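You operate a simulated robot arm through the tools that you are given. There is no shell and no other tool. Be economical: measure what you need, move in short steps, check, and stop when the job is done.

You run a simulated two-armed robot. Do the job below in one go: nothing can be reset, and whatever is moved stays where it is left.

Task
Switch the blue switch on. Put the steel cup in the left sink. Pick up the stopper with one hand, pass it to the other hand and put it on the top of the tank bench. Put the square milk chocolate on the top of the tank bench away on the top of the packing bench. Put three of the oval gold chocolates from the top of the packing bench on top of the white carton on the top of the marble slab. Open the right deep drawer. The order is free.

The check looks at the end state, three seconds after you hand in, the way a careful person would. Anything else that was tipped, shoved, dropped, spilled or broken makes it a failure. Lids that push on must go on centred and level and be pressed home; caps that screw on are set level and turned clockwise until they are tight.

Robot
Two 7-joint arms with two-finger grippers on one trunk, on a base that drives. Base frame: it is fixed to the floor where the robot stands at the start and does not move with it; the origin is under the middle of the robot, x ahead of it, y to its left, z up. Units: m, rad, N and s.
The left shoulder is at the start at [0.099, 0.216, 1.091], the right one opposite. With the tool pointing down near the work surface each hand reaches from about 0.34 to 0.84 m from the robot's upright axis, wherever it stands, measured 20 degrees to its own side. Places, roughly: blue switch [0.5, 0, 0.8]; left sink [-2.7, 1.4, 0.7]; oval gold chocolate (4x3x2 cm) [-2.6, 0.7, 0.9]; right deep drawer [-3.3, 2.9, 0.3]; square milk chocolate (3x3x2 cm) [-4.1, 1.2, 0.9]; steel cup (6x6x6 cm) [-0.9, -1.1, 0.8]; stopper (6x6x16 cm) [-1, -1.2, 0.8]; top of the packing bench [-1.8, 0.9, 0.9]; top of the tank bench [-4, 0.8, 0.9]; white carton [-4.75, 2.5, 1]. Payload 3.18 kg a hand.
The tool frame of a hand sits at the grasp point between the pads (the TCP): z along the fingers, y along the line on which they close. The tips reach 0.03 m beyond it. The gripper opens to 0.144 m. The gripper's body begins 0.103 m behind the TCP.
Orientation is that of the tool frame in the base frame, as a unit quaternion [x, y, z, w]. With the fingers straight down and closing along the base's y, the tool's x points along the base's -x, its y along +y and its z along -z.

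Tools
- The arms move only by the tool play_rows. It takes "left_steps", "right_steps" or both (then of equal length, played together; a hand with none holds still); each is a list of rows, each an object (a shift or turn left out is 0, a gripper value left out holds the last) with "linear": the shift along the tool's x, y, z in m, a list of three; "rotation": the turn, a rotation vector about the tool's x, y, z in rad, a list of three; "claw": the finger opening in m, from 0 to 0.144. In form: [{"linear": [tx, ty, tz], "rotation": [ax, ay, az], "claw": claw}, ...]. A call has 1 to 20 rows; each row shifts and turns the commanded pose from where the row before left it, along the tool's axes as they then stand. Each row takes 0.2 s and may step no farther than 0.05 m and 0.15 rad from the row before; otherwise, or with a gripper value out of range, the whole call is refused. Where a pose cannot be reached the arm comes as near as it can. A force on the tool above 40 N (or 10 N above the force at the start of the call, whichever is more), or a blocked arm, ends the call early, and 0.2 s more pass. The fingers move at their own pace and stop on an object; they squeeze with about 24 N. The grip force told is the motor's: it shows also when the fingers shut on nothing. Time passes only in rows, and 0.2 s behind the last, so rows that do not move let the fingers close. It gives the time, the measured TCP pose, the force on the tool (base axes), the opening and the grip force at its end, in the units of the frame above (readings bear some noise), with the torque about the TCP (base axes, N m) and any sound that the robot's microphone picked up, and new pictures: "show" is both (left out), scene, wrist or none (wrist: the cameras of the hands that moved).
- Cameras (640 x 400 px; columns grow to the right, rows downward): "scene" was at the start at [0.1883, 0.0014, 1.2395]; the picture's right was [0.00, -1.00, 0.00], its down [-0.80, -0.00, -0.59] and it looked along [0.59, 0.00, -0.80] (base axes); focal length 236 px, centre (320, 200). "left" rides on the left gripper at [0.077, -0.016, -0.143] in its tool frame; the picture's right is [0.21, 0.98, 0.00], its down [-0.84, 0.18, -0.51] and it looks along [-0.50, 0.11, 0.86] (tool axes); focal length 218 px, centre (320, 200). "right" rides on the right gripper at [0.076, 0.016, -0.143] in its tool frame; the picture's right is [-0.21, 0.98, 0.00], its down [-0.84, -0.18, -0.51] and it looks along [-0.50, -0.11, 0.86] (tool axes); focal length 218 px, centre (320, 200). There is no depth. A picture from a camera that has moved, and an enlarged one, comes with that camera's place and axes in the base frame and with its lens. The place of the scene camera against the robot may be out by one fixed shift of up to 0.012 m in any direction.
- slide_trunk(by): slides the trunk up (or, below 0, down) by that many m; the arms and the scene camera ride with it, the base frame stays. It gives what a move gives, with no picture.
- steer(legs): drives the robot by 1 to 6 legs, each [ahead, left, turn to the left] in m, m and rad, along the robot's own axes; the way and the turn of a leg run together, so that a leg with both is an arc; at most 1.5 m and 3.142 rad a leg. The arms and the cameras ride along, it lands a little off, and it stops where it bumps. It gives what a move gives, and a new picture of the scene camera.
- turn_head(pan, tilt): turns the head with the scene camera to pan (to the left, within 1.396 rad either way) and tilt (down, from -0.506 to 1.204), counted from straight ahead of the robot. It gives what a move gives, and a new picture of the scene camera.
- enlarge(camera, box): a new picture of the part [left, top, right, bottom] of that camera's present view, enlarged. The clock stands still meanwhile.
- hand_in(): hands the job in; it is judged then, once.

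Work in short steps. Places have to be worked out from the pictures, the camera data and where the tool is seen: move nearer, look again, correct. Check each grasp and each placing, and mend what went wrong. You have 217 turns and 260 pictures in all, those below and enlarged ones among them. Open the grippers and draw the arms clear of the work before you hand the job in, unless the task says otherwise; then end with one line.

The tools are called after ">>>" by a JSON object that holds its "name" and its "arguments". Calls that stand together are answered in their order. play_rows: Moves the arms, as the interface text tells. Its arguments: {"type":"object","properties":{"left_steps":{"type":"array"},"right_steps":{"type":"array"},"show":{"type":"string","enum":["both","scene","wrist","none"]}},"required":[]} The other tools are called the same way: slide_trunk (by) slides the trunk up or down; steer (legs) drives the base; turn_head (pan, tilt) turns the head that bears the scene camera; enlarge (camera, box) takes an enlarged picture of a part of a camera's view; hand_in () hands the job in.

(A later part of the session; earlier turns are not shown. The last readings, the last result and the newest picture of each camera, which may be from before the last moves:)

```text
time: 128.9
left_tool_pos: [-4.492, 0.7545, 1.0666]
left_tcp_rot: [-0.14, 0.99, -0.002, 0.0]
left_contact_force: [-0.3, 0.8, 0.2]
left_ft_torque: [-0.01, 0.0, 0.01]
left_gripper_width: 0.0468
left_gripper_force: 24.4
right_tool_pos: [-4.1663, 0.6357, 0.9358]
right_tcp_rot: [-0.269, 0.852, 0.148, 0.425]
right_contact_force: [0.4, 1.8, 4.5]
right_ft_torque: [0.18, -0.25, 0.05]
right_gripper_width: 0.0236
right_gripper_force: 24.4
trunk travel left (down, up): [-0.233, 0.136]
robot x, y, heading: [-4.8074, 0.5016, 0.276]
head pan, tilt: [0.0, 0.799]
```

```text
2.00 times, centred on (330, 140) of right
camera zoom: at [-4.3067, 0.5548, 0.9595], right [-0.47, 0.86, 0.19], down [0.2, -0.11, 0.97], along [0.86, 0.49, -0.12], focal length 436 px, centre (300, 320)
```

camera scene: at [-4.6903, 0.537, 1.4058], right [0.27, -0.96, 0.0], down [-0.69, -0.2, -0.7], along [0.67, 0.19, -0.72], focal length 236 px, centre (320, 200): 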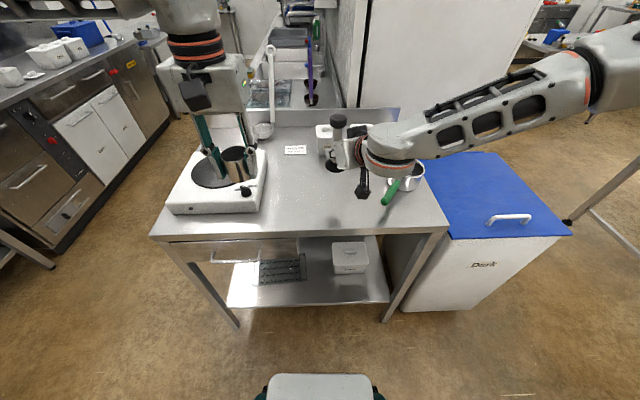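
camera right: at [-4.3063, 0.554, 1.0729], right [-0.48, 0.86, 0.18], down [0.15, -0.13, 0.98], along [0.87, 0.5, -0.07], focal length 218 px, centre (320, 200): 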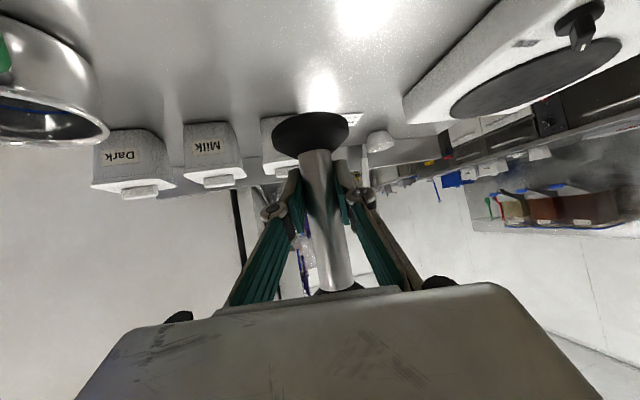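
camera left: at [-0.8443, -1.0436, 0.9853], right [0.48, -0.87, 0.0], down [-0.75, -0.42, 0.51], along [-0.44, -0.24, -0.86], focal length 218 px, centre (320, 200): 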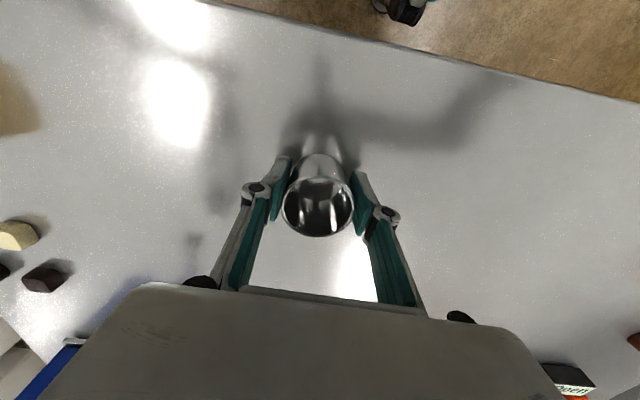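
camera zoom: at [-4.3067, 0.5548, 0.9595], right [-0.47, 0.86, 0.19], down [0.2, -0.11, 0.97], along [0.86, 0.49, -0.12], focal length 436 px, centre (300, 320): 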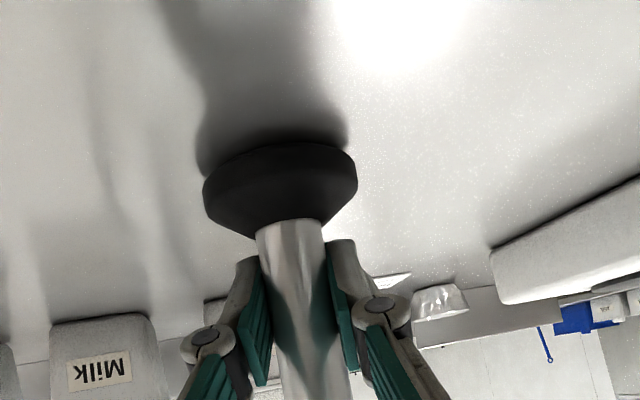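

Contact is felt (force +4.5 N upward). I lower 4 mm more to seat it, then open the fingers.

>>> {"name": "slide_trunk", "arguments": {"by": -0.004}}

>>> {"name": "play_rows", "arguments": {"right_steps": [{"claw": 0.04}, {"claw": 0.09}, {}, {}]}}

```text
time: 129.4
left_tool_pos: [-4.4919, 0.7525, 1.0637]
left_tcp_rot: [-0.138, 0.99, -0.001, 0.001]
left_contact_force: [1.6, -1.0, -1.4]
left_ft_torque: [-0.02, -0.01, 0.0]
left_gripper_width: 0.047
left_gripper_force: 24.0
right_tool_pos: [-4.168, 0.6355, 0.9359]
right_tcp_rot: [-0.27, 0.85, 0.149, 0.426]
right_contact_force: [-3.3, 1.9, 23.0]
right_ft_torque: [0.35, -0.6, 0.1]
right_gripper_width: 0.0234
right_gripper_force: 23.8
trunk travel left (down, up): [-0.229, 0.14]
robot x, y, heading: [-4.8014, 0.5019, 0.28]
head pan, tilt: [0.0, 0.799]
```

```text
time: 130.4
left_tool_pos: [-4.4898, 0.7535, 1.0621]
left_tcp_rot: [-0.139, 0.99, -0.001, -0.001]
left_contact_force: [0.5, -0.2, -0.7]
left_ft_torque: [0.0, 0.04, -0.01]
left_gripper_width: 0.0471
left_gripper_force: 24.5
right_tool_pos: [-4.1668, 0.6336, 0.9289]
right_tcp_rot: [-0.27, 0.852, 0.148, 0.423]
right_contact_force: [0.1, -0.1, 0.2]
right_ft_torque: [-0.01, 0.0, 0.02]
right_gripper_width: 0.0901
right_gripper_force: 0.0
trunk travel left (down, up): [-0.229, 0.14]
robot x, y, heading: [-4.8025, 0.5077, 0.277]
head pan, tilt: [0.0, 0.799]
camera scene: at [-4.6583, 0.5464, 1.3072], right [0.27, -0.96, 0.0], down [-0.69, -0.2, -0.7], along [0.67, 0.19, -0.72], focal length 236 px, centre (320, 200)
camera right: at [-4.3063, 0.5538, 0.9547], right [-0.47, 0.86, 0.19], down [0.2, -0.11, 0.97], along [0.86, 0.49, -0.12], focal length 218 px, centre (320, 200)
```

scene: 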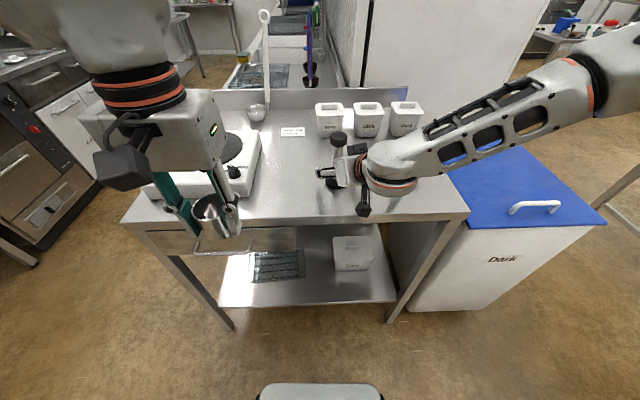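
right: 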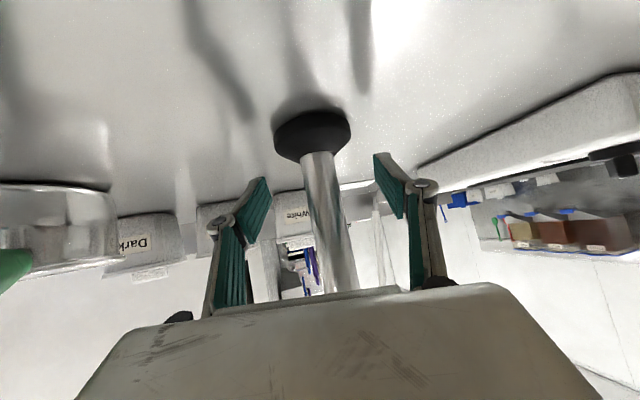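

The stopper stands free and upright. The pan is close under the right wrist, so I go straight up with the trunk and then draw back.

>>> {"name": "slide_trunk", "arguments": {"by": 0.13}}

>>> {"name": "play_rows", "arguments": {"right_steps": [{"linear": [-0.02, 0, -0.015]}, {"linear": [-0.02, 0, -0.015]}, {"linear": [0.018, 0, -0.024]}, {"linear": [0.018, 0, -0.024]}, {"linear": [0.018, 0, -0.024]}, {"linear": [0.018, 0, -0.024]}, {}]}}

```text
time: 132.0
left_tool_pos: [-4.4912, 0.7534, 1.1918]
left_tcp_rot: [-0.139, 0.99, -0.001, -0.001]
left_contact_force: [0.2, 0.1, -0.7]
left_ft_torque: [-0.04, 0.01, 0.02]
left_gripper_width: 0.0468
left_gripper_force: 23.7
right_tool_pos: [-4.1666, 0.6342, 1.0602]
right_tcp_rot: [-0.269, 0.852, 0.148, 0.423]
right_contact_force: [0.2, -0.1, -0.2]
right_ft_torque: [-0.02, 0.0, -0.02]
right_gripper_width: 0.0899
right_gripper_force: 0.0
trunk travel left (down, up): [-0.359, 0.01]
robot x, y, heading: [-4.8041, 0.5015, 0.273]
head pan, tilt: [0.0, 0.799]
```

```text
time: 133.6
left_tool_pos: [-4.4891, 0.7515, 1.1915]
left_tcp_rot: [-0.139, 0.99, -0.001, -0.002]
left_contact_force: [-0.4, -0.5, -0.5]
left_ft_torque: [0.03, -0.01, 0.01]
left_gripper_width: 0.0469
left_gripper_force: 23.6
right_tool_pos: [-4.2503, 0.5677, 1.1078]
right_tcp_rot: [-0.268, 0.853, 0.146, 0.423]
right_contact_force: [0.1, -0.8, -0.3]
right_ft_torque: [0.07, 0.04, 0.05]
right_gripper_width: 0.0901
right_gripper_force: 0.1
right hand out of reach, approached as far as the arm can: row 6
trunk travel left (down, up): [-0.359, 0.01]
robot x, y, heading: [-4.8048, 0.5051, 0.274]
head pan, tilt: [0.0, 0.799]
camera scene: at [-4.6892, 0.5358, 1.4392], right [0.27, -0.96, 0.0], down [-0.69, -0.19, -0.7], along [0.67, 0.19, -0.72], focal length 236 px, centre (320, 200)
camera right: at [-4.3902, 0.4869, 1.1333], right [-0.46, 0.87, 0.19], down [0.2, -0.11, 0.97], along [0.86, 0.49, -0.12], focal length 218 px, centre (320, 200)
```

scene: 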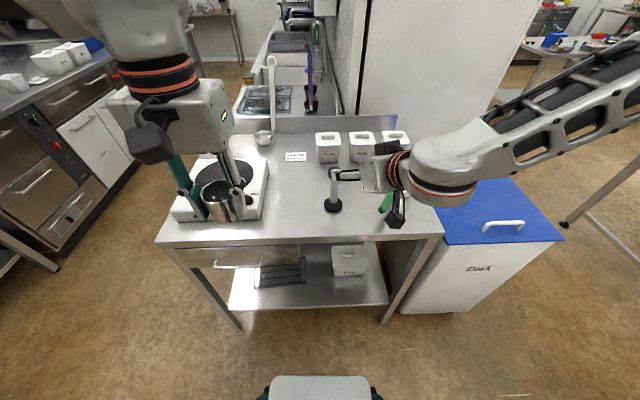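
right: 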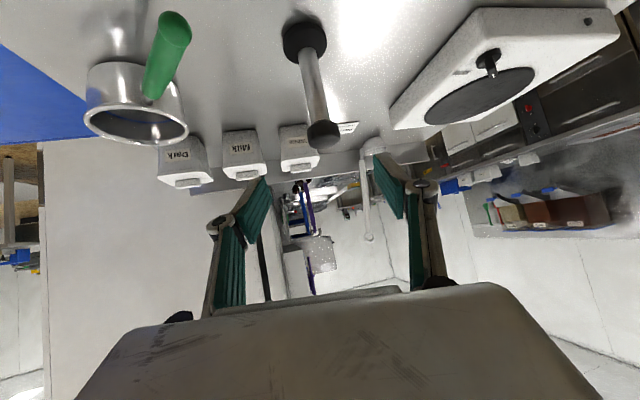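

The stopper stands on the bench. I back off and fold the right arm into a tool-down pose.

>>> {"name": "steer", "arguments": {"legs": [[-0.4, 0, 0]]}}

>>> {"name": "play_rows", "arguments": {"right_steps": [{"rotation": [0, 0.134, 0]}, {"rotation": [0, 0.134, 0]}, {"rotation": [0, 0.134, 0]}, {"rotation": [0, 0.134, 0]}, {"rotation": [0, 0.134, 0]}, {"rotation": [0, 0.134, 0]}, {"rotation": [0, 0.134, 0]}, {"rotation": [0, 0, 0.12]}, {"rotation": [0, 0, 0.12]}, {"rotation": [0, 0, 0.11]}, {"linear": [0.03, 0, 0]}, {"linear": [0.03, 0, 0]}, {"linear": [0.03, 0, 0]}, {}]}}

```text
time: 136.1
left_tool_pos: [-4.879, 0.6444, 1.1917]
left_tcp_rot: [-0.14, 0.99, 0.0, 0.0]
left_contact_force: [-1.0, 0.2, -0.6]
left_ft_torque: [0.0, 0.02, -0.01]
left_gripper_width: 0.0471
left_gripper_force: 23.3
right_tool_pos: [-4.6402, 0.4585, 1.1085]
right_tcp_rot: [-0.27, 0.852, 0.147, 0.423]
right_contact_force: [-0.5, -0.2, 0.1]
right_ft_torque: [0.0, -0.01, -0.02]
right_gripper_width: 0.0899
right_gripper_force: 0.0
trunk travel left (down, up): [-0.359, 0.01]
robot x, y, heading: [-5.1929, 0.393, 0.275]
head pan, tilt: [0.0, 0.799]
camera scene: at [-5.0793, 0.427, 1.4394], right [0.27, -0.96, 0.0], down [-0.69, -0.2, -0.7], along [0.67, 0.19, -0.72], focal length 236 px, centre (320, 200)
```

scene: 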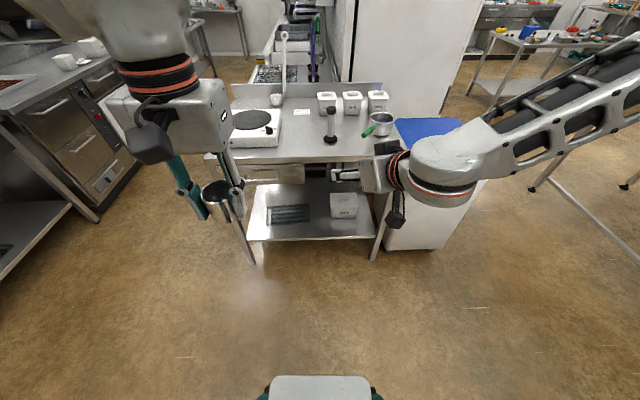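

```text
time: 139.1
left_tool_pos: [-4.8787, 0.6436, 1.1912]
left_tcp_rot: [-0.14, 0.99, -0.002, -0.001]
left_contact_force: [0.0, -0.2, -0.1]
left_ft_torque: [0.01, 0.01, 0.01]
left_gripper_width: 0.0468
left_gripper_force: 24.2
right_tool_pos: [-4.7253, 0.4344, 1.108]
right_tcp_rot: [-0.136, 0.991, 0.008, -0.011]
right_contact_force: [0.8, 0.2, 0.2]
right_ft_torque: [0.01, 0.02, 0.0]
right_gripper_width: 0.0901
right_gripper_force: 0.3
trunk travel left (down, up): [-0.359, 0.01]
robot x, y, heading: [-5.1929, 0.3934, 0.277]
head pan, tilt: [0.0, 0.799]
camera scene: at [-5.0783, 0.4276, 1.4393], right [0.27, -0.96, 0.0], down [-0.69, -0.2, -0.7], along [0.67, 0.19, -0.72], focal length 236 px, centre (320, 200)
camera right: at [-4.8011, 0.4281, 1.2521], right [-0.06, 1.0, 0.01], down [0.87, 0.05, 0.49], along [0.49, 0.04, -0.87], focal length 218 px, centre (320, 200)
```

scene: 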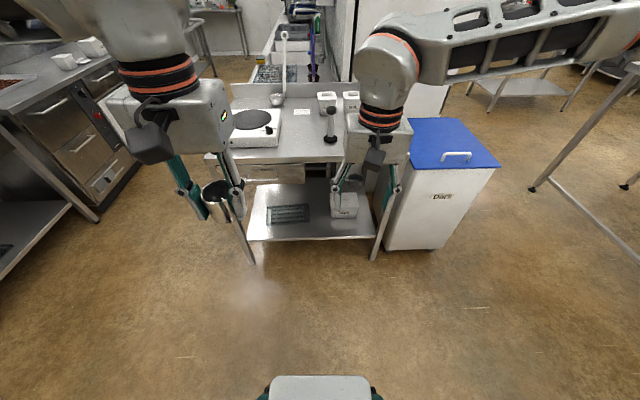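
right: 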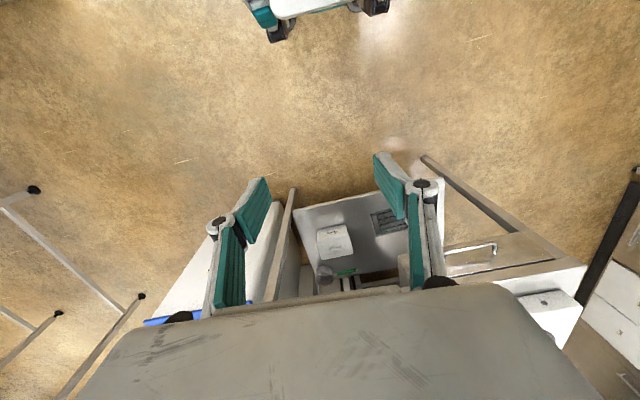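

Both arms are in neutral poses. I slide left into the line of the aisle and look along it.

>>> {"name": "steer", "arguments": {"legs": [[0, 0.8, 0.01]]}}

>>> {"name": "turn_head", "arguments": {"pan": -0.2, "tilt": 0.55}}

```text
time: 146.6
left_tool_pos: [-5.1096, 1.4222, 1.1925]
left_tcp_rot: [-0.146, 0.989, 0.0, 0.0]
left_contact_force: [0.0, 0.3, -0.7]
left_ft_torque: [-0.02, -0.02, -0.02]
left_gripper_width: 0.0467
left_gripper_force: 23.9
right_tool_pos: [-4.9548, 1.2147, 1.1082]
right_tcp_rot: [-0.142, 0.99, 0.007, -0.011]
right_contact_force: [0.3, 0.5, 0.4]
right_ft_torque: [-0.01, 0.0, -0.01]
right_gripper_width: 0.0901
right_gripper_force: 0.0
trunk travel left (down, up): [-0.359, 0.01]
robot x, y, heading: [-5.4192, 1.1671, 0.285]
head pan, tilt: [0.0, 0.799]
camera scene: at [-5.3057, 1.2034, 1.4393], right [0.29, -0.96, 0.0], down [-0.69, -0.21, -0.7], along [0.67, 0.2, -0.72], focal length 236 px, centre (320, 200)
```

scene: 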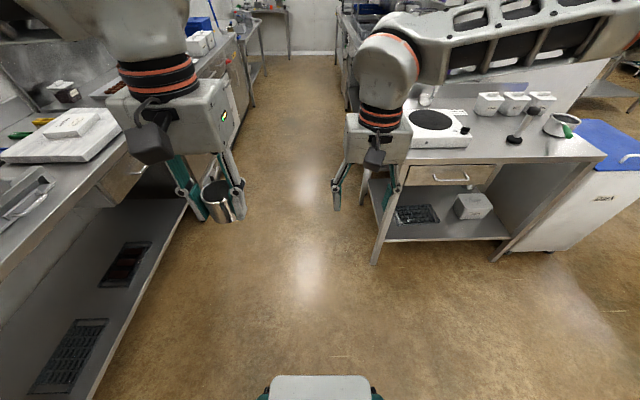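

```text
time: 147.3
left_tool_pos: [-5.1098, 1.4229, 1.1921]
left_tcp_rot: [-0.147, 0.989, -0.001, -0.002]
left_contact_force: [-0.3, 0.3, -0.6]
left_ft_torque: [0.0, 0.0, -0.01]
left_gripper_width: 0.0465
left_gripper_force: 23.8
right_tool_pos: [-4.9546, 1.2149, 1.1072]
right_tcp_rot: [-0.143, 0.99, 0.008, -0.011]
right_contact_force: [0.7, -0.8, 0.1]
right_ft_torque: [-0.01, 0.01, -0.02]
right_gripper_width: 0.0901
right_gripper_force: 0.1
trunk travel left (down, up): [-0.359, 0.01]
robot x, y, heading: [-5.4187, 1.169, 0.293]
head pan, tilt: [-0.201, 0.55]
camera scene: at [-5.2935, 1.1883, 1.4607], right [0.09, -1.0, 0.0], down [-0.52, -0.05, -0.85], along [0.85, 0.08, -0.52], focal length 236 px, centre (320, 200)
```

scene: 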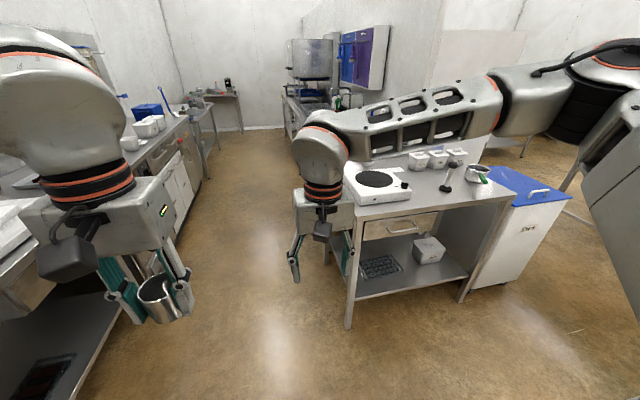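

The aisle is clear. I enlarge the tank bench to find the milk chocolate and check the stopper.

>>> {"name": "enlarge", "arguments": {"camera": "scene", "box": [330, 130, 500, 236]}}

>>> {"name": "enlarge", "arguments": {"camera": "left", "box": [0, 0, 640, 400]}}

```text
3.76 times, centred on (415, 183) of scene
camera zoom: at [-5.2935, 1.1883, 1.4607], right [0.09, -1.0, 0.0], down [-0.52, -0.05, -0.85], along [0.85, 0.08, -0.52], focal length 887 px, centre (-38, 264)
```

zoom: 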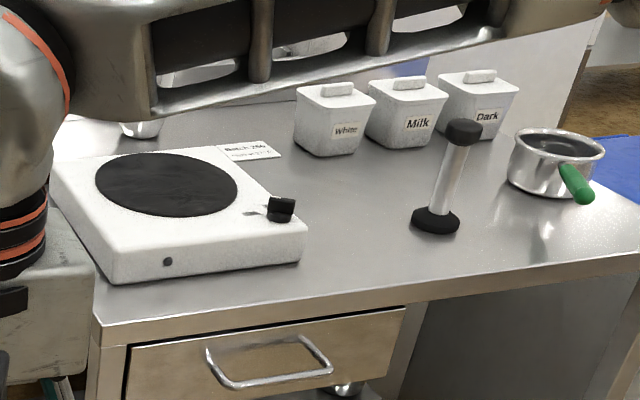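

```text
1.00 times, centred on (320, 200) of left (not enlarged: the box is as wide or as high as the picture)
camera zoom: at [-5.1774, 1.3856, 1.3363], right [-0.48, 0.88, 0.0], down [0.76, 0.42, 0.51], along [0.44, 0.24, -0.86], focal length 218 px, centre (320, 200)
```

zoom: 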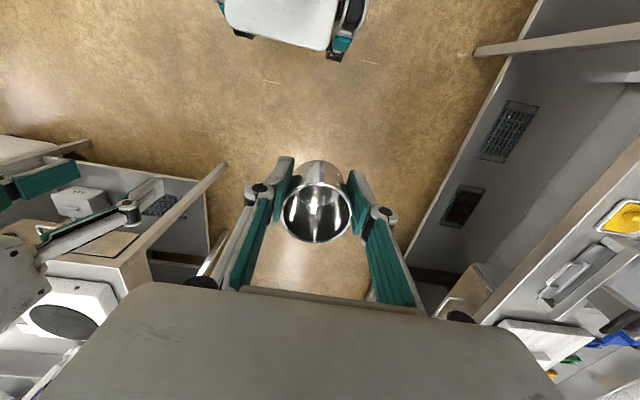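

The stopper stands upright on the tank bench, and the cup is held slightly tilted. I drive ahead along the aisle and turn right to face the tank bench's left end.

>>> {"name": "steer", "arguments": {"legs": [[0.75, 0.1, 0], [0, 0, -1.57]]}}

>>> {"name": "turn_head", "arguments": {"pan": 0.1, "tilt": 0.7}}

```text
time: 155.4
left_tool_pos: [-4.4589, 1.1577, 1.1921]
left_tcp_rot: [0.61, 0.792, -0.001, -0.002]
left_contact_force: [0.4, 0.9, -0.8]
left_ft_torque: [-0.02, 0.0, -0.01]
left_gripper_width: 0.0472
left_gripper_force: 23.9
right_tool_pos: [-4.6719, 1.0099, 1.1083]
right_tcp_rot: [0.614, 0.79, 0.013, -0.002]
right_contact_force: [0.1, 0.4, 0.9]
right_ft_torque: [-0.01, -0.02, 0.01]
right_gripper_width: 0.0902
right_gripper_force: 0.1
trunk travel left (down, up): [-0.359, 0.01]
robot x, y, heading: [-4.6972, 1.4767, -1.313]
head pan, tilt: [-0.201, 0.55]
camera scene: at [-4.6907, 1.3484, 1.4607], right [-1.0, -0.05, 0.0], down [-0.03, 0.52, -0.85], along [0.05, -0.85, -0.52], focal length 236 px, centre (320, 200)
```

scene: 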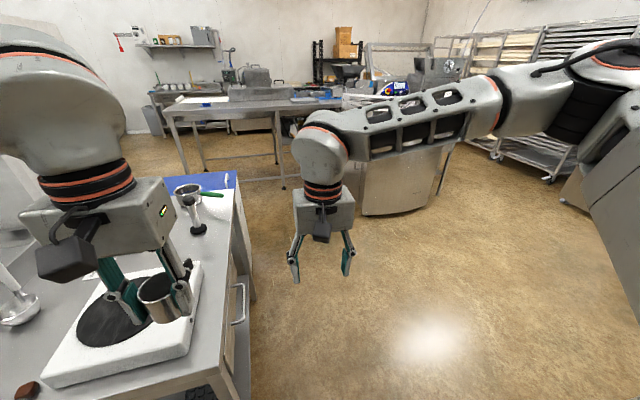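

```text
time: 156.2
left_tool_pos: [-4.4597, 1.1574, 1.1919]
left_tcp_rot: [0.61, 0.792, -0.001, -0.001]
left_contact_force: [-0.3, 0.1, -0.9]
left_ft_torque: [0.03, 0.01, 0.02]
left_gripper_width: 0.0471
left_gripper_force: 23.3
right_tool_pos: [-4.6718, 1.0101, 1.1091]
right_tcp_rot: [0.613, 0.79, 0.013, -0.002]
right_contact_force: [0.2, -0.2, -0.4]
right_ft_torque: [-0.01, 0.01, 0.0]
right_gripper_width: 0.0899
right_gripper_force: 0.1
trunk travel left (down, up): [-0.359, 0.01]
robot x, y, heading: [-4.7014, 1.4756, -1.314]
head pan, tilt: [0.099, 0.7]
camera scene: at [-4.666, 1.3585, 1.4476], right [-0.94, -0.35, 0.0], down [-0.22, 0.6, -0.77], along [0.26, -0.72, -0.64], focal length 236 px, centre (320, 200)
```

scene: 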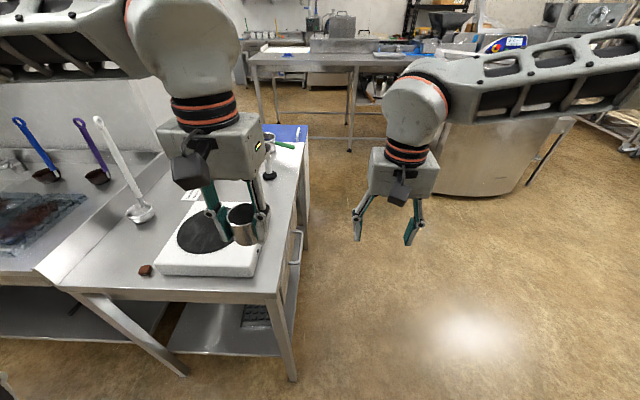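

The milk chocolate is visible at about (-4.085,1.173). I strafe left 0.70 m so that it lies under the right hand.

>>> {"name": "steer", "arguments": {"legs": [[-0.05, 0.7, 0.03]]}}

>>> {"name": "turn_head", "arguments": {"pan": 0, "tilt": 0.8}}

```text
time: 162.9
left_tool_pos: [-3.7718, 1.4087, 1.1913]
left_tcp_rot: [0.597, 0.802, 0.0, 0.0]
left_contact_force: [0.5, 0.4, -1.0]
left_ft_torque: [0.01, -0.01, -0.01]
left_gripper_width: 0.0471
left_gripper_force: 23.9
right_tool_pos: [-3.9791, 1.2528, 1.108]
right_tcp_rot: [0.6, 0.8, 0.012, -0.003]
right_contact_force: [0.8, 0.1, 0.7]
right_ft_torque: [-0.02, -0.02, -0.01]
right_gripper_width: 0.0898
right_gripper_force: 0.1
trunk travel left (down, up): [-0.359, 0.01]
robot x, y, heading: [-4.0245, 1.7159, -1.283]
head pan, tilt: [0.099, 0.7]
camera scene: at [-3.9855, 1.6021, 1.4476], right [-0.93, -0.38, 0.0], down [-0.24, 0.6, -0.76], along [0.29, -0.71, -0.64], focal length 236 px, centre (320, 200)
```

scene: 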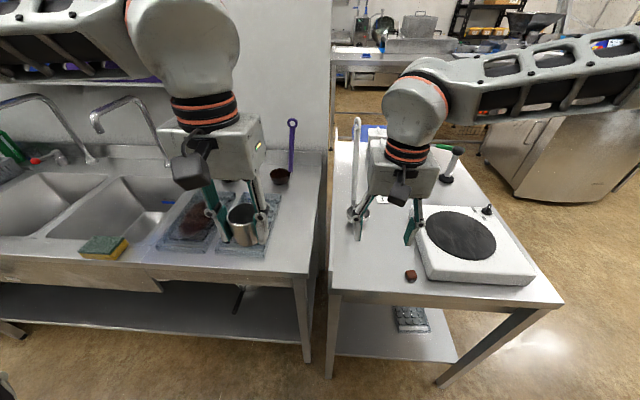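

```text
time: 163.6
left_tool_pos: [-3.7717, 1.4073, 1.1922]
left_tcp_rot: [0.597, 0.802, 0.0, -0.001]
left_contact_force: [-0.2, 0.2, -0.1]
left_ft_torque: [0.01, 0.01, 0.01]
left_gripper_width: 0.0469
left_gripper_force: 24.3
right_tool_pos: [-3.9796, 1.2534, 1.1079]
right_tcp_rot: [0.6, 0.8, 0.013, -0.003]
right_contact_force: [-0.7, 0.2, -0.1]
right_ft_torque: [-0.03, -0.01, 0.0]
right_gripper_width: 0.0902
right_gripper_force: 0.1
trunk travel left (down, up): [-0.359, 0.01]
robot x, y, heading: [-4.0232, 1.7178, -1.285]
head pan, tilt: [0.0, 0.799]
camera scene: at [-3.9947, 1.6034, 1.4394], right [-0.96, -0.28, 0.0], down [-0.2, 0.69, -0.7], along [0.2, -0.67, -0.72], focal length 236 px, centre (320, 200)
```

scene: 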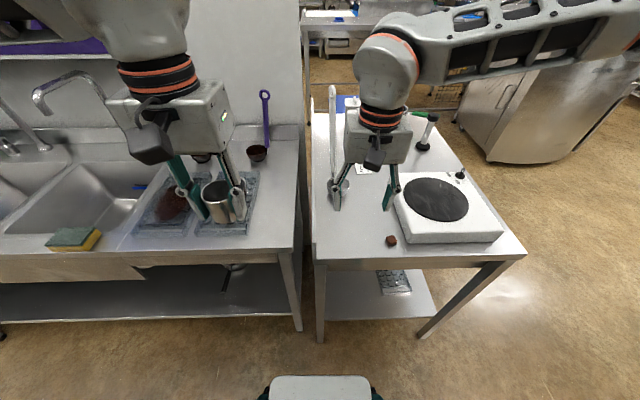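

Two sink basins are to the left. The chocolate is at (-4.076,1.178). I move the right hand short of it, then lower the trunk and look with the wrist camera.

>>> {"name": "play_rows", "arguments": {"right_steps": [{"linear": [0, -0.04, 0]}, {"linear": [0, -0.04, 0]}, {"linear": [0, -0.033, 0], "claw": 0.07}, {}], "show": "none"}}

>>> {"name": "slide_trunk", "arguments": {"by": -0.12}}

>>> {"name": "enlarge", "arguments": {"camera": "right", "box": [0, 0, 640, 400]}}

```text
time: 164.6
left_tool_pos: [-3.7707, 1.4082, 1.1913]
left_tcp_rot: [0.598, 0.802, -0.001, -0.001]
left_contact_force: [-0.9, 0.5, -0.1]
left_ft_torque: [-0.02, 0.02, 0.02]
left_gripper_width: 0.047
left_gripper_force: 24.0
right_tool_pos: [-4.0889, 1.2214, 1.1077]
right_tcp_rot: [0.6, 0.8, 0.012, -0.004]
right_contact_force: [0.4, -0.7, 0.3]
right_ft_torque: [-0.04, -0.02, 0.01]
right_gripper_width: 0.0699
right_gripper_force: 0.0
trunk travel left (down, up): [-0.359, 0.01]
robot x, y, heading: [-4.0244, 1.7167, -1.281]
head pan, tilt: [0.0, 0.799]
```

```text
time: 166.1
left_tool_pos: [-3.7716, 1.4076, 1.0729]
left_tcp_rot: [0.597, 0.802, -0.001, 0.001]
left_contact_force: [-0.4, 0.7, -0.4]
left_ft_torque: [-0.03, 0.02, 0.01]
left_gripper_width: 0.0466
left_gripper_force: 23.7
right_tool_pos: [-4.0871, 1.2219, 0.9867]
right_tcp_rot: [0.6, 0.8, 0.013, -0.002]
right_contact_force: [0.2, -0.8, 0.1]
right_ft_torque: [0.01, -0.03, 0.0]
right_gripper_width: 0.0701
right_gripper_force: 0.1
trunk travel left (down, up): [-0.239, 0.13]
robot x, y, heading: [-4.0225, 1.715, -1.283]
head pan, tilt: [0.0, 0.799]
```

```text
1.00 times, centred on (320, 200) of right (not enlarged: the box is as wide or as high as the picture)
camera zoom: at [-4.0955, 1.297, 1.1312], right [1.0, 0.07, 0.01], down [0.06, -0.87, 0.49], along [0.05, -0.49, -0.87], focal length 218 px, centre (320, 200)
```

zoom: 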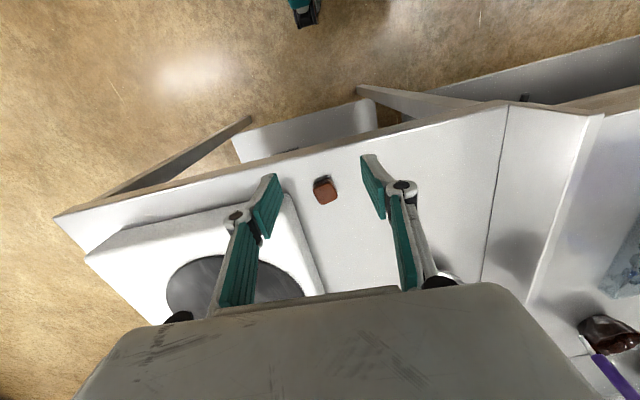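

The chocolate is at (-4.0765,1.175), close to the white device. I move over it with a narrow opening, offset away from the device, and partly lower.

>>> {"name": "play_rows", "arguments": {"right_steps": [{"linear": [-0.024, 0.002, 0], "claw": 0.05}, {"linear": [-0.024, 0.001, 0]}, {"linear": [0, 0, 0.02]}, {"linear": [0, 0, 0.015]}, {}], "show": "wrist"}}

```text
time: 167.3
left_tool_pos: [-3.7728, 1.4092, 1.0716]
left_tcp_rot: [0.597, 0.802, -0.001, -0.001]
left_contact_force: [-0.8, -0.6, -0.5]
left_ft_torque: [0.05, 0.03, -0.03]
left_gripper_width: 0.0468
left_gripper_force: 23.9
right_tool_pos: [-4.0714, 1.1779, 0.9483]
right_tcp_rot: [0.6, 0.8, 0.012, -0.002]
right_contact_force: [-0.3, -0.4, -0.2]
right_ft_torque: [0.01, 0.0, -0.03]
right_gripper_width: 0.05
right_gripper_force: 0.1
trunk travel left (down, up): [-0.239, 0.13]
robot x, y, heading: [-4.0283, 1.7199, -1.285]
head pan, tilt: [0.0, 0.799]
camera right: at [-4.0793, 1.2515, 1.0938], right [1.0, 0.07, 0.01], down [0.06, -0.87, 0.49], along [0.05, -0.49, -0.87], focal length 218 px, centre (320, 200)
```

right: 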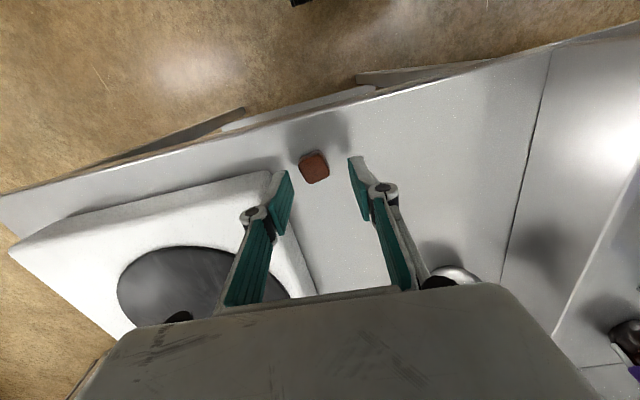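

The left finger would come too close to the device's corner. I go up and turn the gripper by 90° so it closes along the other axis.

>>> {"name": "play_rows", "arguments": {"right_steps": [{"linear": [0, 0, -0.04]}, {"rotation": [0, 0, -0.1428]}, {"rotation": [0, 0, -0.1428]}, {"rotation": [0, 0, -0.1428]}, {"rotation": [0, 0, -0.1428]}, {"rotation": [0, 0, -0.1428]}, {"rotation": [0, 0, -0.1428]}, {"rotation": [0, 0, -0.1428]}, {"rotation": [0, 0, -0.1428]}, {"rotation": [0, 0, -0.1428]}, {"rotation": [0, 0, -0.1428]}, {"rotation": [0, 0, -0.1428], "claw": 0.06}, {}], "show": "wrist"}}

```text
time: 170.1
left_tool_pos: [-3.7712, 1.4091, 1.0715]
left_tcp_rot: [0.598, 0.802, 0.0, -0.002]
left_contact_force: [-0.5, 0.3, -1.0]
left_ft_torque: [-0.01, 0.03, 0.05]
left_gripper_width: 0.047
left_gripper_force: 23.8
right_tool_pos: [-4.0714, 1.1768, 0.9897]
right_tcp_rot: [0.394, 0.919, 0.013, 0.0]
right_contact_force: [0.1, 0.2, 0.0]
right_ft_torque: [0.01, 0.04, -0.02]
right_gripper_width: 0.06
right_gripper_force: 0.1
right hand out of reach, approached as far as the arm can: row 5, 6, 7, 8, 9, 10, 11, 12
trunk travel left (down, up): [-0.239, 0.13]
robot x, y, heading: [-4.0248, 1.7192, -1.281]
head pan, tilt: [0.0, 0.799]
camera right: at [-4.1139, 1.2398, 1.134], right [0.85, 0.52, 0.02], down [0.44, -0.75, 0.5], along [0.27, -0.41, -0.87], focal length 218 px, centre (320, 200)
```

right: 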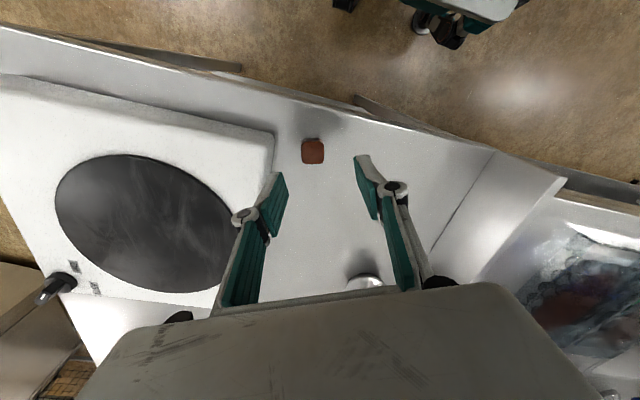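

The wrist limits this direction at about 28°. I rotate back and check the readings before trying the other way.

>>> {"name": "play_rows", "arguments": {"right_steps": [{"rotation": [0, 0, 0.1428]}, {"rotation": [0, 0, 0.1428]}, {"rotation": [0, 0, 0.1428]}, {"rotation": [0, 0, 0.1428]}, {"rotation": [0, 0, 0.1428]}, {"rotation": [0, 0, 0.1428]}, {"rotation": [0, 0, 0.1428]}, {"rotation": [0, 0, 0.1428]}, {"rotation": [0, 0, 0.1428]}, {"rotation": [0, 0, 0.1428]}, {"rotation": [0, 0, 0.1428]}, {}], "show": "none"}}

```text
time: 172.7
left_tool_pos: [-3.7714, 1.4085, 1.0703]
left_tcp_rot: [0.597, 0.802, 0.0, -0.002]
left_contact_force: [-0.4, -1.2, 0.1]
left_ft_torque: [0.0, -0.01, 0.03]
left_gripper_width: 0.0468
left_gripper_force: 23.9
right_tool_pos: [-4.0711, 1.1762, 0.9911]
right_tcp_rot: [0.929, 0.37, 0.01, -0.009]
right_contact_force: [-0.4, 0.4, -0.2]
right_ft_torque: [0.01, 0.03, 0.03]
right_gripper_width: 0.0597
right_gripper_force: 0.1
trunk travel left (down, up): [-0.239, 0.13]
robot x, y, heading: [-4.0271, 1.7193, -1.282]
head pan, tilt: [0.0, 0.799]
```

The other direction works: it is now turned about 62°. I turn the remaining 0.48 rad and look.

>>> {"name": "play_rows", "arguments": {"right_steps": [{"rotation": [0, 0, 0.12]}, {"rotation": [0, 0, 0.12]}, {"rotation": [0, 0, 0.12]}, {"rotation": [0, 0, 0.12]}, {}], "show": "wrist"}}

```text
time: 173.9
left_tool_pos: [-3.7711, 1.4083, 1.0711]
left_tcp_rot: [0.597, 0.802, 0.0, -0.001]
left_contact_force: [-0.5, 0.2, -0.1]
left_ft_torque: [0.02, 0.0, -0.01]
left_gripper_width: 0.0469
left_gripper_force: 24.2
right_tool_pos: [-4.0696, 1.1767, 0.9905]
right_tcp_rot: [0.99, 0.138, 0.007, -0.011]
right_contact_force: [0.3, 0.2, -0.2]
right_ft_torque: [0.01, 0.01, 0.03]
right_gripper_width: 0.0599
right_gripper_force: 0.0
trunk travel left (down, up): [-0.239, 0.13]
robot x, y, heading: [-4.025, 1.7178, -1.283]
head pan, tilt: [0.0, 0.799]
camera right: at [-3.9948, 1.1784, 1.1335], right [0.07, -1.0, -0.02], down [-0.87, -0.07, 0.5], along [-0.5, -0.01, -0.87], focal length 218 px, centre (320, 200)
```

right: 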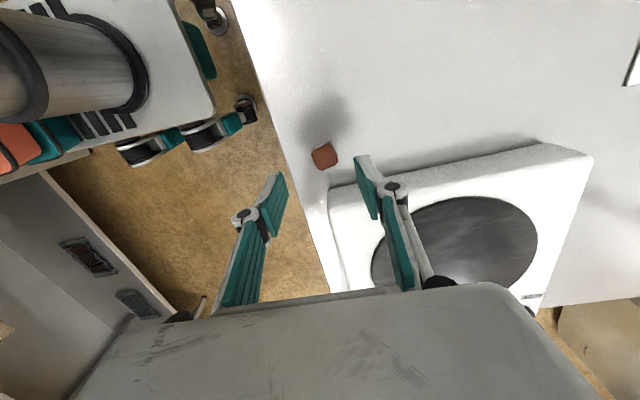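

Now the fingers clear the device. I centre over the chocolate, lower to z 0.912 and close.

>>> {"name": "play_rows", "arguments": {"right_steps": [{"linear": [-0.007, 0.001, 0.01]}, {"linear": [0, 0, 0.025]}, {"linear": [0, 0, 0.025]}, {"linear": [0, 0, 0.018]}, {}, {"claw": 0}, {}, {}], "show": "wrist"}}

```text
time: 175.7
left_tool_pos: [-3.772, 1.4081, 1.072]
left_tcp_rot: [0.597, 0.802, 0.0, -0.002]
left_contact_force: [0.3, -0.2, -0.6]
left_ft_torque: [0.02, -0.03, 0.0]
left_gripper_width: 0.0468
left_gripper_force: 23.5
right_tool_pos: [-4.0791, 1.1735, 0.9132]
right_tcp_rot: [0.99, 0.14, 0.007, -0.011]
right_contact_force: [-0.3, -0.7, 0.2]
right_ft_torque: [0.01, 0.01, -0.02]
right_gripper_width: 0.0265
right_gripper_force: 24.3
trunk travel left (down, up): [-0.239, 0.13]
robot x, y, heading: [-4.0242, 1.7214, -1.283]
head pan, tilt: [0.0, 0.799]
camera right: at [-4.0021, 1.1762, 1.0553], right [0.07, -1.0, -0.02], down [-0.87, -0.07, 0.5], along [-0.5, -0.02, -0.87], focal length 218 px, centre (320, 200)
```

right: 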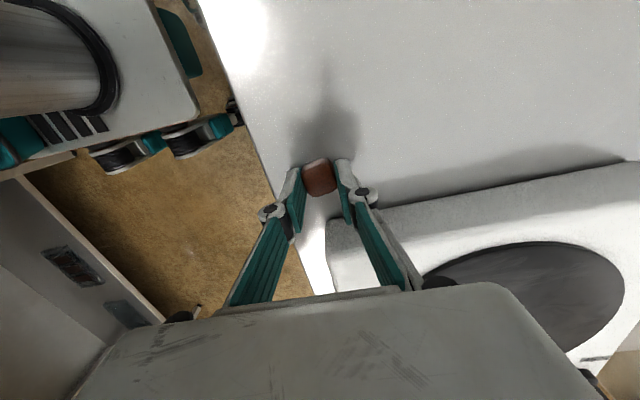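

The chocolate is held (0.0265 m). I lift it, turn the hand back, and pull it in.

>>> {"name": "play_rows", "arguments": {"right_steps": [{"linear": [0, 0, -0.04]}, {"linear": [0, 0, -0.04]}, {"linear": [0, 0, -0.04]}, {"rotation": [0, 0, -0.1428]}, {"rotation": [0, 0, -0.1428]}, {"rotation": [0, 0, -0.1428]}, {"rotation": [0, 0, -0.1428]}, {"rotation": [0, 0, -0.1428]}, {"rotation": [0, 0, -0.1428]}, {"rotation": [0, 0, -0.1428]}, {"rotation": [0, 0, -0.1428]}, {"rotation": [0, 0, -0.1428]}, {"rotation": [0, 0, -0.1428]}, {"rotation": [0, 0, -0.1428]}, {"linear": [0.04, -0.02, 0]}, {"linear": [0.04, -0.02, 0]}, {"linear": [0.03, -0.02, 0]}, {}], "show": "wrist"}}

>>> {"name": "steer", "arguments": {"legs": [[0, 0.6, 0]]}}

```text
time: 179.5
left_tool_pos: [-3.7708, 1.4082, 1.0703]
left_tcp_rot: [0.596, 0.803, 0.0, -0.002]
left_contact_force: [0.2, -0.2, 0.2]
left_ft_torque: [0.0, 0.06, -0.02]
left_gripper_width: 0.0469
left_gripper_force: 23.8
right_tool_pos: [-4.1658, 1.2631, 1.0328]
right_tcp_rot: [0.602, 0.798, 0.012, -0.002]
right_contact_force: [0.8, 0.3, 0.5]
right_ft_torque: [0.01, 0.02, -0.01]
right_gripper_width: 0.0263
right_gripper_force: 23.9
trunk travel left (down, up): [-0.239, 0.13]
robot x, y, heading: [-4.0303, 1.7173, -1.288]
head pan, tilt: [0.0, 0.799]
camera right: at [-4.1728, 1.3371, 1.1761], right [1.0, 0.07, 0.01], down [0.05, -0.87, 0.49], along [0.04, -0.49, -0.87], focal length 218 px, centre (320, 200)
```

right: 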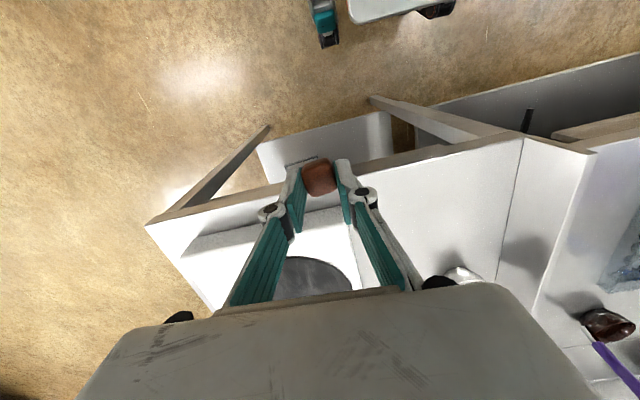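

```text
time: 185.2
left_tool_pos: [-3.2014, 1.5713, 1.0716]
left_tcp_rot: [0.603, 0.798, 0.0, -0.002]
left_contact_force: [0.0, -0.3, -0.6]
left_ft_torque: [0.02, 0.01, -0.01]
left_gripper_width: 0.0469
left_gripper_force: 23.8
right_tool_pos: [-3.5978, 1.4308, 1.0313]
right_tcp_rot: [0.608, 0.794, 0.012, -0.001]
right_contact_force: [0.7, -0.7, -0.5]
right_ft_torque: [-0.02, 0.03, -0.01]
right_gripper_width: 0.0257
right_gripper_force: 24.2
trunk travel left (down, up): [-0.239, 0.13]
robot x, y, heading: [-3.4509, 1.8811, -1.3]
head pan, tilt: [0.0, 0.799]
camera scene: at [-3.4135, 1.7422, 1.3176], right [-0.96, -0.27, 0.0], down [-0.19, 0.69, -0.7], along [0.19, -0.67, -0.72], focal length 236 px, centre (320, 200)
```

scene: 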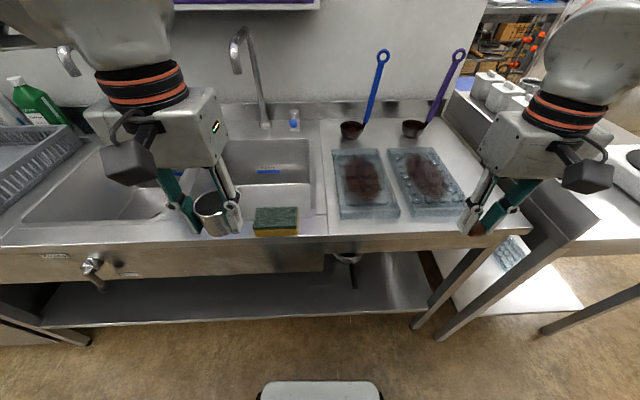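

The left basin lies further left. I strafe 0.52 m more.

>>> {"name": "steer", "arguments": {"legs": [[0, 0.52, 0.02]]}}

>>> {"name": "turn_head", "arguments": {"pan": 0.2, "tilt": 0.9}}

```text
time: 190.2
left_tool_pos: [-2.6999, 1.7205, 1.0713]
left_tcp_rot: [0.593, 0.805, -0.001, -0.001]
left_contact_force: [0.3, -0.4, -0.7]
left_ft_torque: [0.04, -0.02, -0.04]
left_gripper_width: 0.0472
left_gripper_force: 23.6
right_tool_pos: [-3.0914, 1.5729, 1.0317]
right_tcp_rot: [0.598, 0.802, 0.014, -0.003]
right_contact_force: [0.8, -0.4, 0.0]
right_ft_torque: [0.02, 0.03, 0.01]
right_gripper_width: 0.0254
right_gripper_force: 24.0
trunk travel left (down, up): [-0.239, 0.13]
robot x, y, heading: [-2.9541, 2.0295, -1.274]
head pan, tilt: [0.0, 0.799]
camera scene: at [-2.9159, 1.8878, 1.3176], right [-0.96, -0.29, 0.0], down [-0.21, 0.69, -0.7], along [0.2, -0.67, -0.72], focal length 236 px, centre (320, 200)
```

scene: 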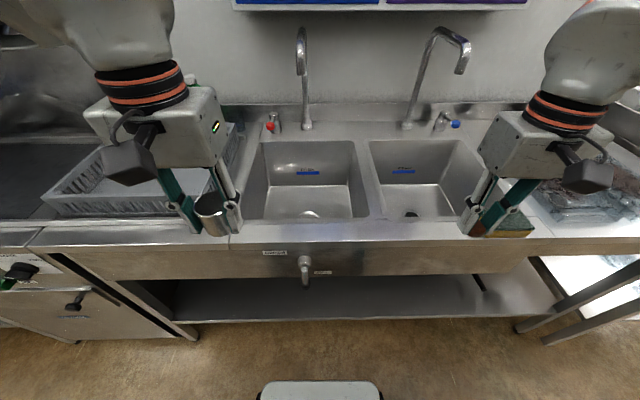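

```text
time: 191.0
left_tool_pos: [-2.7003, 1.7218, 1.0718]
left_tcp_rot: [0.593, 0.805, 0.0, -0.002]
left_contact_force: [0.1, -0.8, -0.7]
left_ft_torque: [0.04, 0.0, -0.01]
left_gripper_width: 0.0468
left_gripper_force: 24.2
right_tool_pos: [-3.0931, 1.5724, 1.0327]
right_tcp_rot: [0.598, 0.802, 0.012, -0.002]
right_contact_force: [0.6, -0.3, -0.5]
right_ft_torque: [-0.01, 0.04, -0.02]
right_gripper_width: 0.0253
right_gripper_force: 24.0
trunk travel left (down, up): [-0.239, 0.13]
robot x, y, heading: [-2.9563, 2.0306, -1.279]
head pan, tilt: [0.201, 0.901]
camera scene: at [-2.9037, 1.8985, 1.3097], right [-0.88, -0.48, 0.0], down [-0.37, 0.69, -0.62], along [0.3, -0.55, -0.78], focal length 236 px, centre (320, 200)
```

scene: 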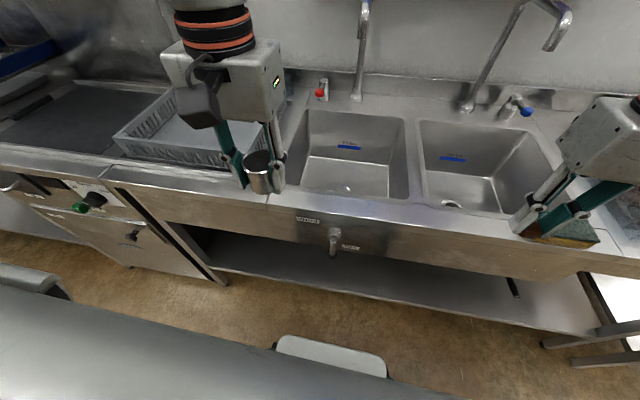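

The left basin centre is at about (-2.72,1.375). I check the faucet spout above it before reaching in.

>>> {"name": "turn_head", "arguments": {"pan": 0.1, "tilt": 0.45}}

```text
time: 191.9
left_tool_pos: [-2.6991, 1.7199, 1.071]
left_tcp_rot: [0.594, 0.805, 0.0, -0.001]
left_contact_force: [-0.7, 0.1, -0.6]
left_ft_torque: [0.01, 0.0, -0.02]
left_gripper_width: 0.0469
left_gripper_force: 23.8
right_tool_pos: [-3.0922, 1.5732, 1.0319]
right_tcp_rot: [0.598, 0.802, 0.012, -0.003]
right_contact_force: [0.0, -1.2, -0.2]
right_ft_torque: [-0.01, 0.0, 0.02]
right_gripper_width: 0.0251
right_gripper_force: 23.7
trunk travel left (down, up): [-0.239, 0.13]
robot x, y, heading: [-2.9582, 2.0269, -1.274]
head pan, tilt: [0.099, 0.45]
camera scene: at [-2.9041, 1.8801, 1.3479], right [-0.92, -0.39, 0.0], down [-0.17, 0.4, -0.9], along [0.35, -0.83, -0.44], focal length 236 px, centre (320, 200)
```

scene: 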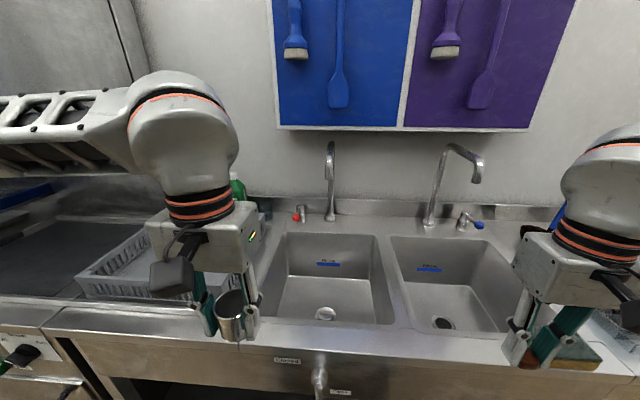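

The spout stays well behind the near half of the basin. I move the cup over (-2.74,1.435).

>>> {"name": "play_rows", "arguments": {"left_steps": [{"linear": [-0.0374, -0.018, 0]}, {"linear": [-0.0374, -0.018, 0]}, {"linear": [-0.0374, -0.018, 0]}, {"linear": [-0.0374, -0.018, 0]}, {"linear": [-0.0374, -0.018, 0]}, {"linear": [-0.0374, -0.018, 0]}, {"linear": [-0.0374, -0.017, 0]}, {"linear": [0, 0, 0.04]}, {"linear": [0, 0, 0.04]}, {"linear": [0, 0, 0.04]}, {}]}}

```text
time: 194.3
left_tool_pos: [-2.7432, 1.4367, 0.9513]
left_tcp_rot: [0.593, 0.805, -0.001, -0.001]
left_contact_force: [-0.6, -0.5, -1.2]
left_ft_torque: [-0.03, -0.04, -0.01]
left_gripper_width: 0.047
left_gripper_force: 23.9
right_tool_pos: [-3.0943, 1.5717, 1.0319]
right_tcp_rot: [0.598, 0.801, 0.011, -0.003]
right_contact_force: [-0.1, -0.1, 0.3]
right_ft_torque: [0.0, -0.03, 0.02]
right_gripper_width: 0.0251
right_gripper_force: 23.6
trunk travel left (down, up): [-0.239, 0.13]
robot x, y, heading: [-2.9562, 2.0297, -1.274]
head pan, tilt: [0.099, 0.45]
camera scene: at [-2.9045, 1.8805, 1.3482], right [-0.92, -0.39, 0.0], down [-0.17, 0.4, -0.9], along [0.35, -0.83, -0.43], focal length 236 px, centre (320, 200)
camera left: at [-2.7804, 1.5048, 1.0948], right [0.87, 0.49, 0.0], down [0.42, -0.75, 0.51], along [0.25, -0.44, -0.86], focal length 218 px, centre (320, 200)
```

scene: 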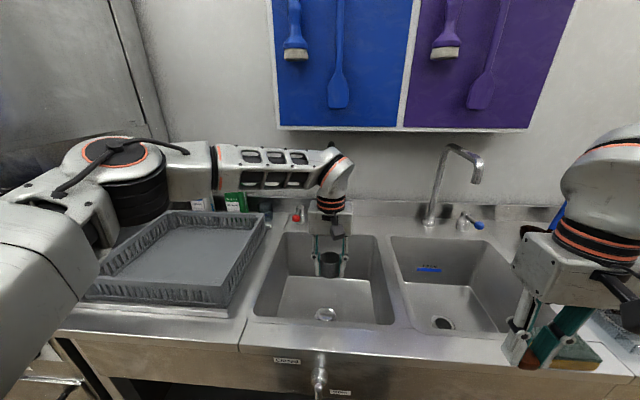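
left: 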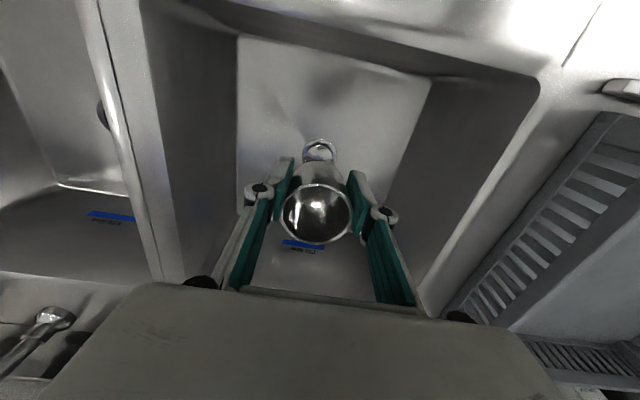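

The cup is over the basin and the drain is nearly beneath it. I shift 3.5 cm sideways to avoid the drain and lower.

>>> {"name": "play_rows", "arguments": {"left_steps": [{"linear": [0.005, -0.018, 0]}, {"linear": [0.005, -0.017, 0]}, {"linear": [0, 0, 0.04]}, {"linear": [0, 0, 0.04]}, {"linear": [0, 0, 0.04]}, {"linear": [0, 0, 0.03]}, {}]}}

```text
time: 195.9
left_tool_pos: [-2.7806, 1.4337, 0.7999]
left_tcp_rot: [0.594, 0.805, 0.0, -0.002]
left_contact_force: [0.0, 0.5, 0.5]
left_ft_torque: [0.0, -0.02, 0.02]
left_gripper_width: 0.0471
left_gripper_force: 24.0
right_tool_pos: [-3.0922, 1.5727, 1.0319]
right_tcp_rot: [0.598, 0.801, 0.013, -0.002]
right_contact_force: [-1.0, 0.4, -0.2]
right_ft_torque: [-0.02, -0.01, -0.04]
right_gripper_width: 0.0252
right_gripper_force: 23.8
trunk travel left (down, up): [-0.239, 0.13]
robot x, y, heading: [-2.9561, 2.0298, -1.273]
head pan, tilt: [0.099, 0.45]
camera scene: at [-2.9042, 1.8803, 1.3481], right [-0.92, -0.39, 0.0], down [-0.17, 0.4, -0.9], along [0.35, -0.83, -0.44], focal length 236 px, centre (320, 200)
camera left: at [-2.8187, 1.5021, 0.9457], right [0.87, 0.49, 0.0], down [0.42, -0.75, 0.51], along [0.25, -0.44, -0.86], focal length 218 px, centre (320, 200)
```

scene: 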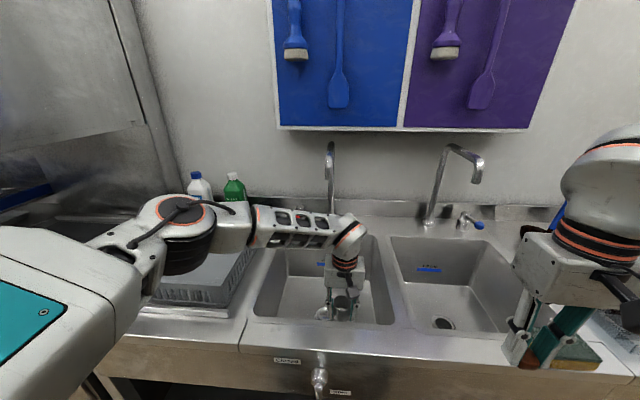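
left: 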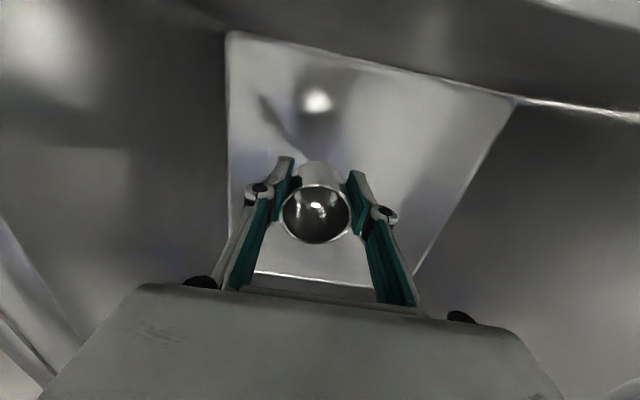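

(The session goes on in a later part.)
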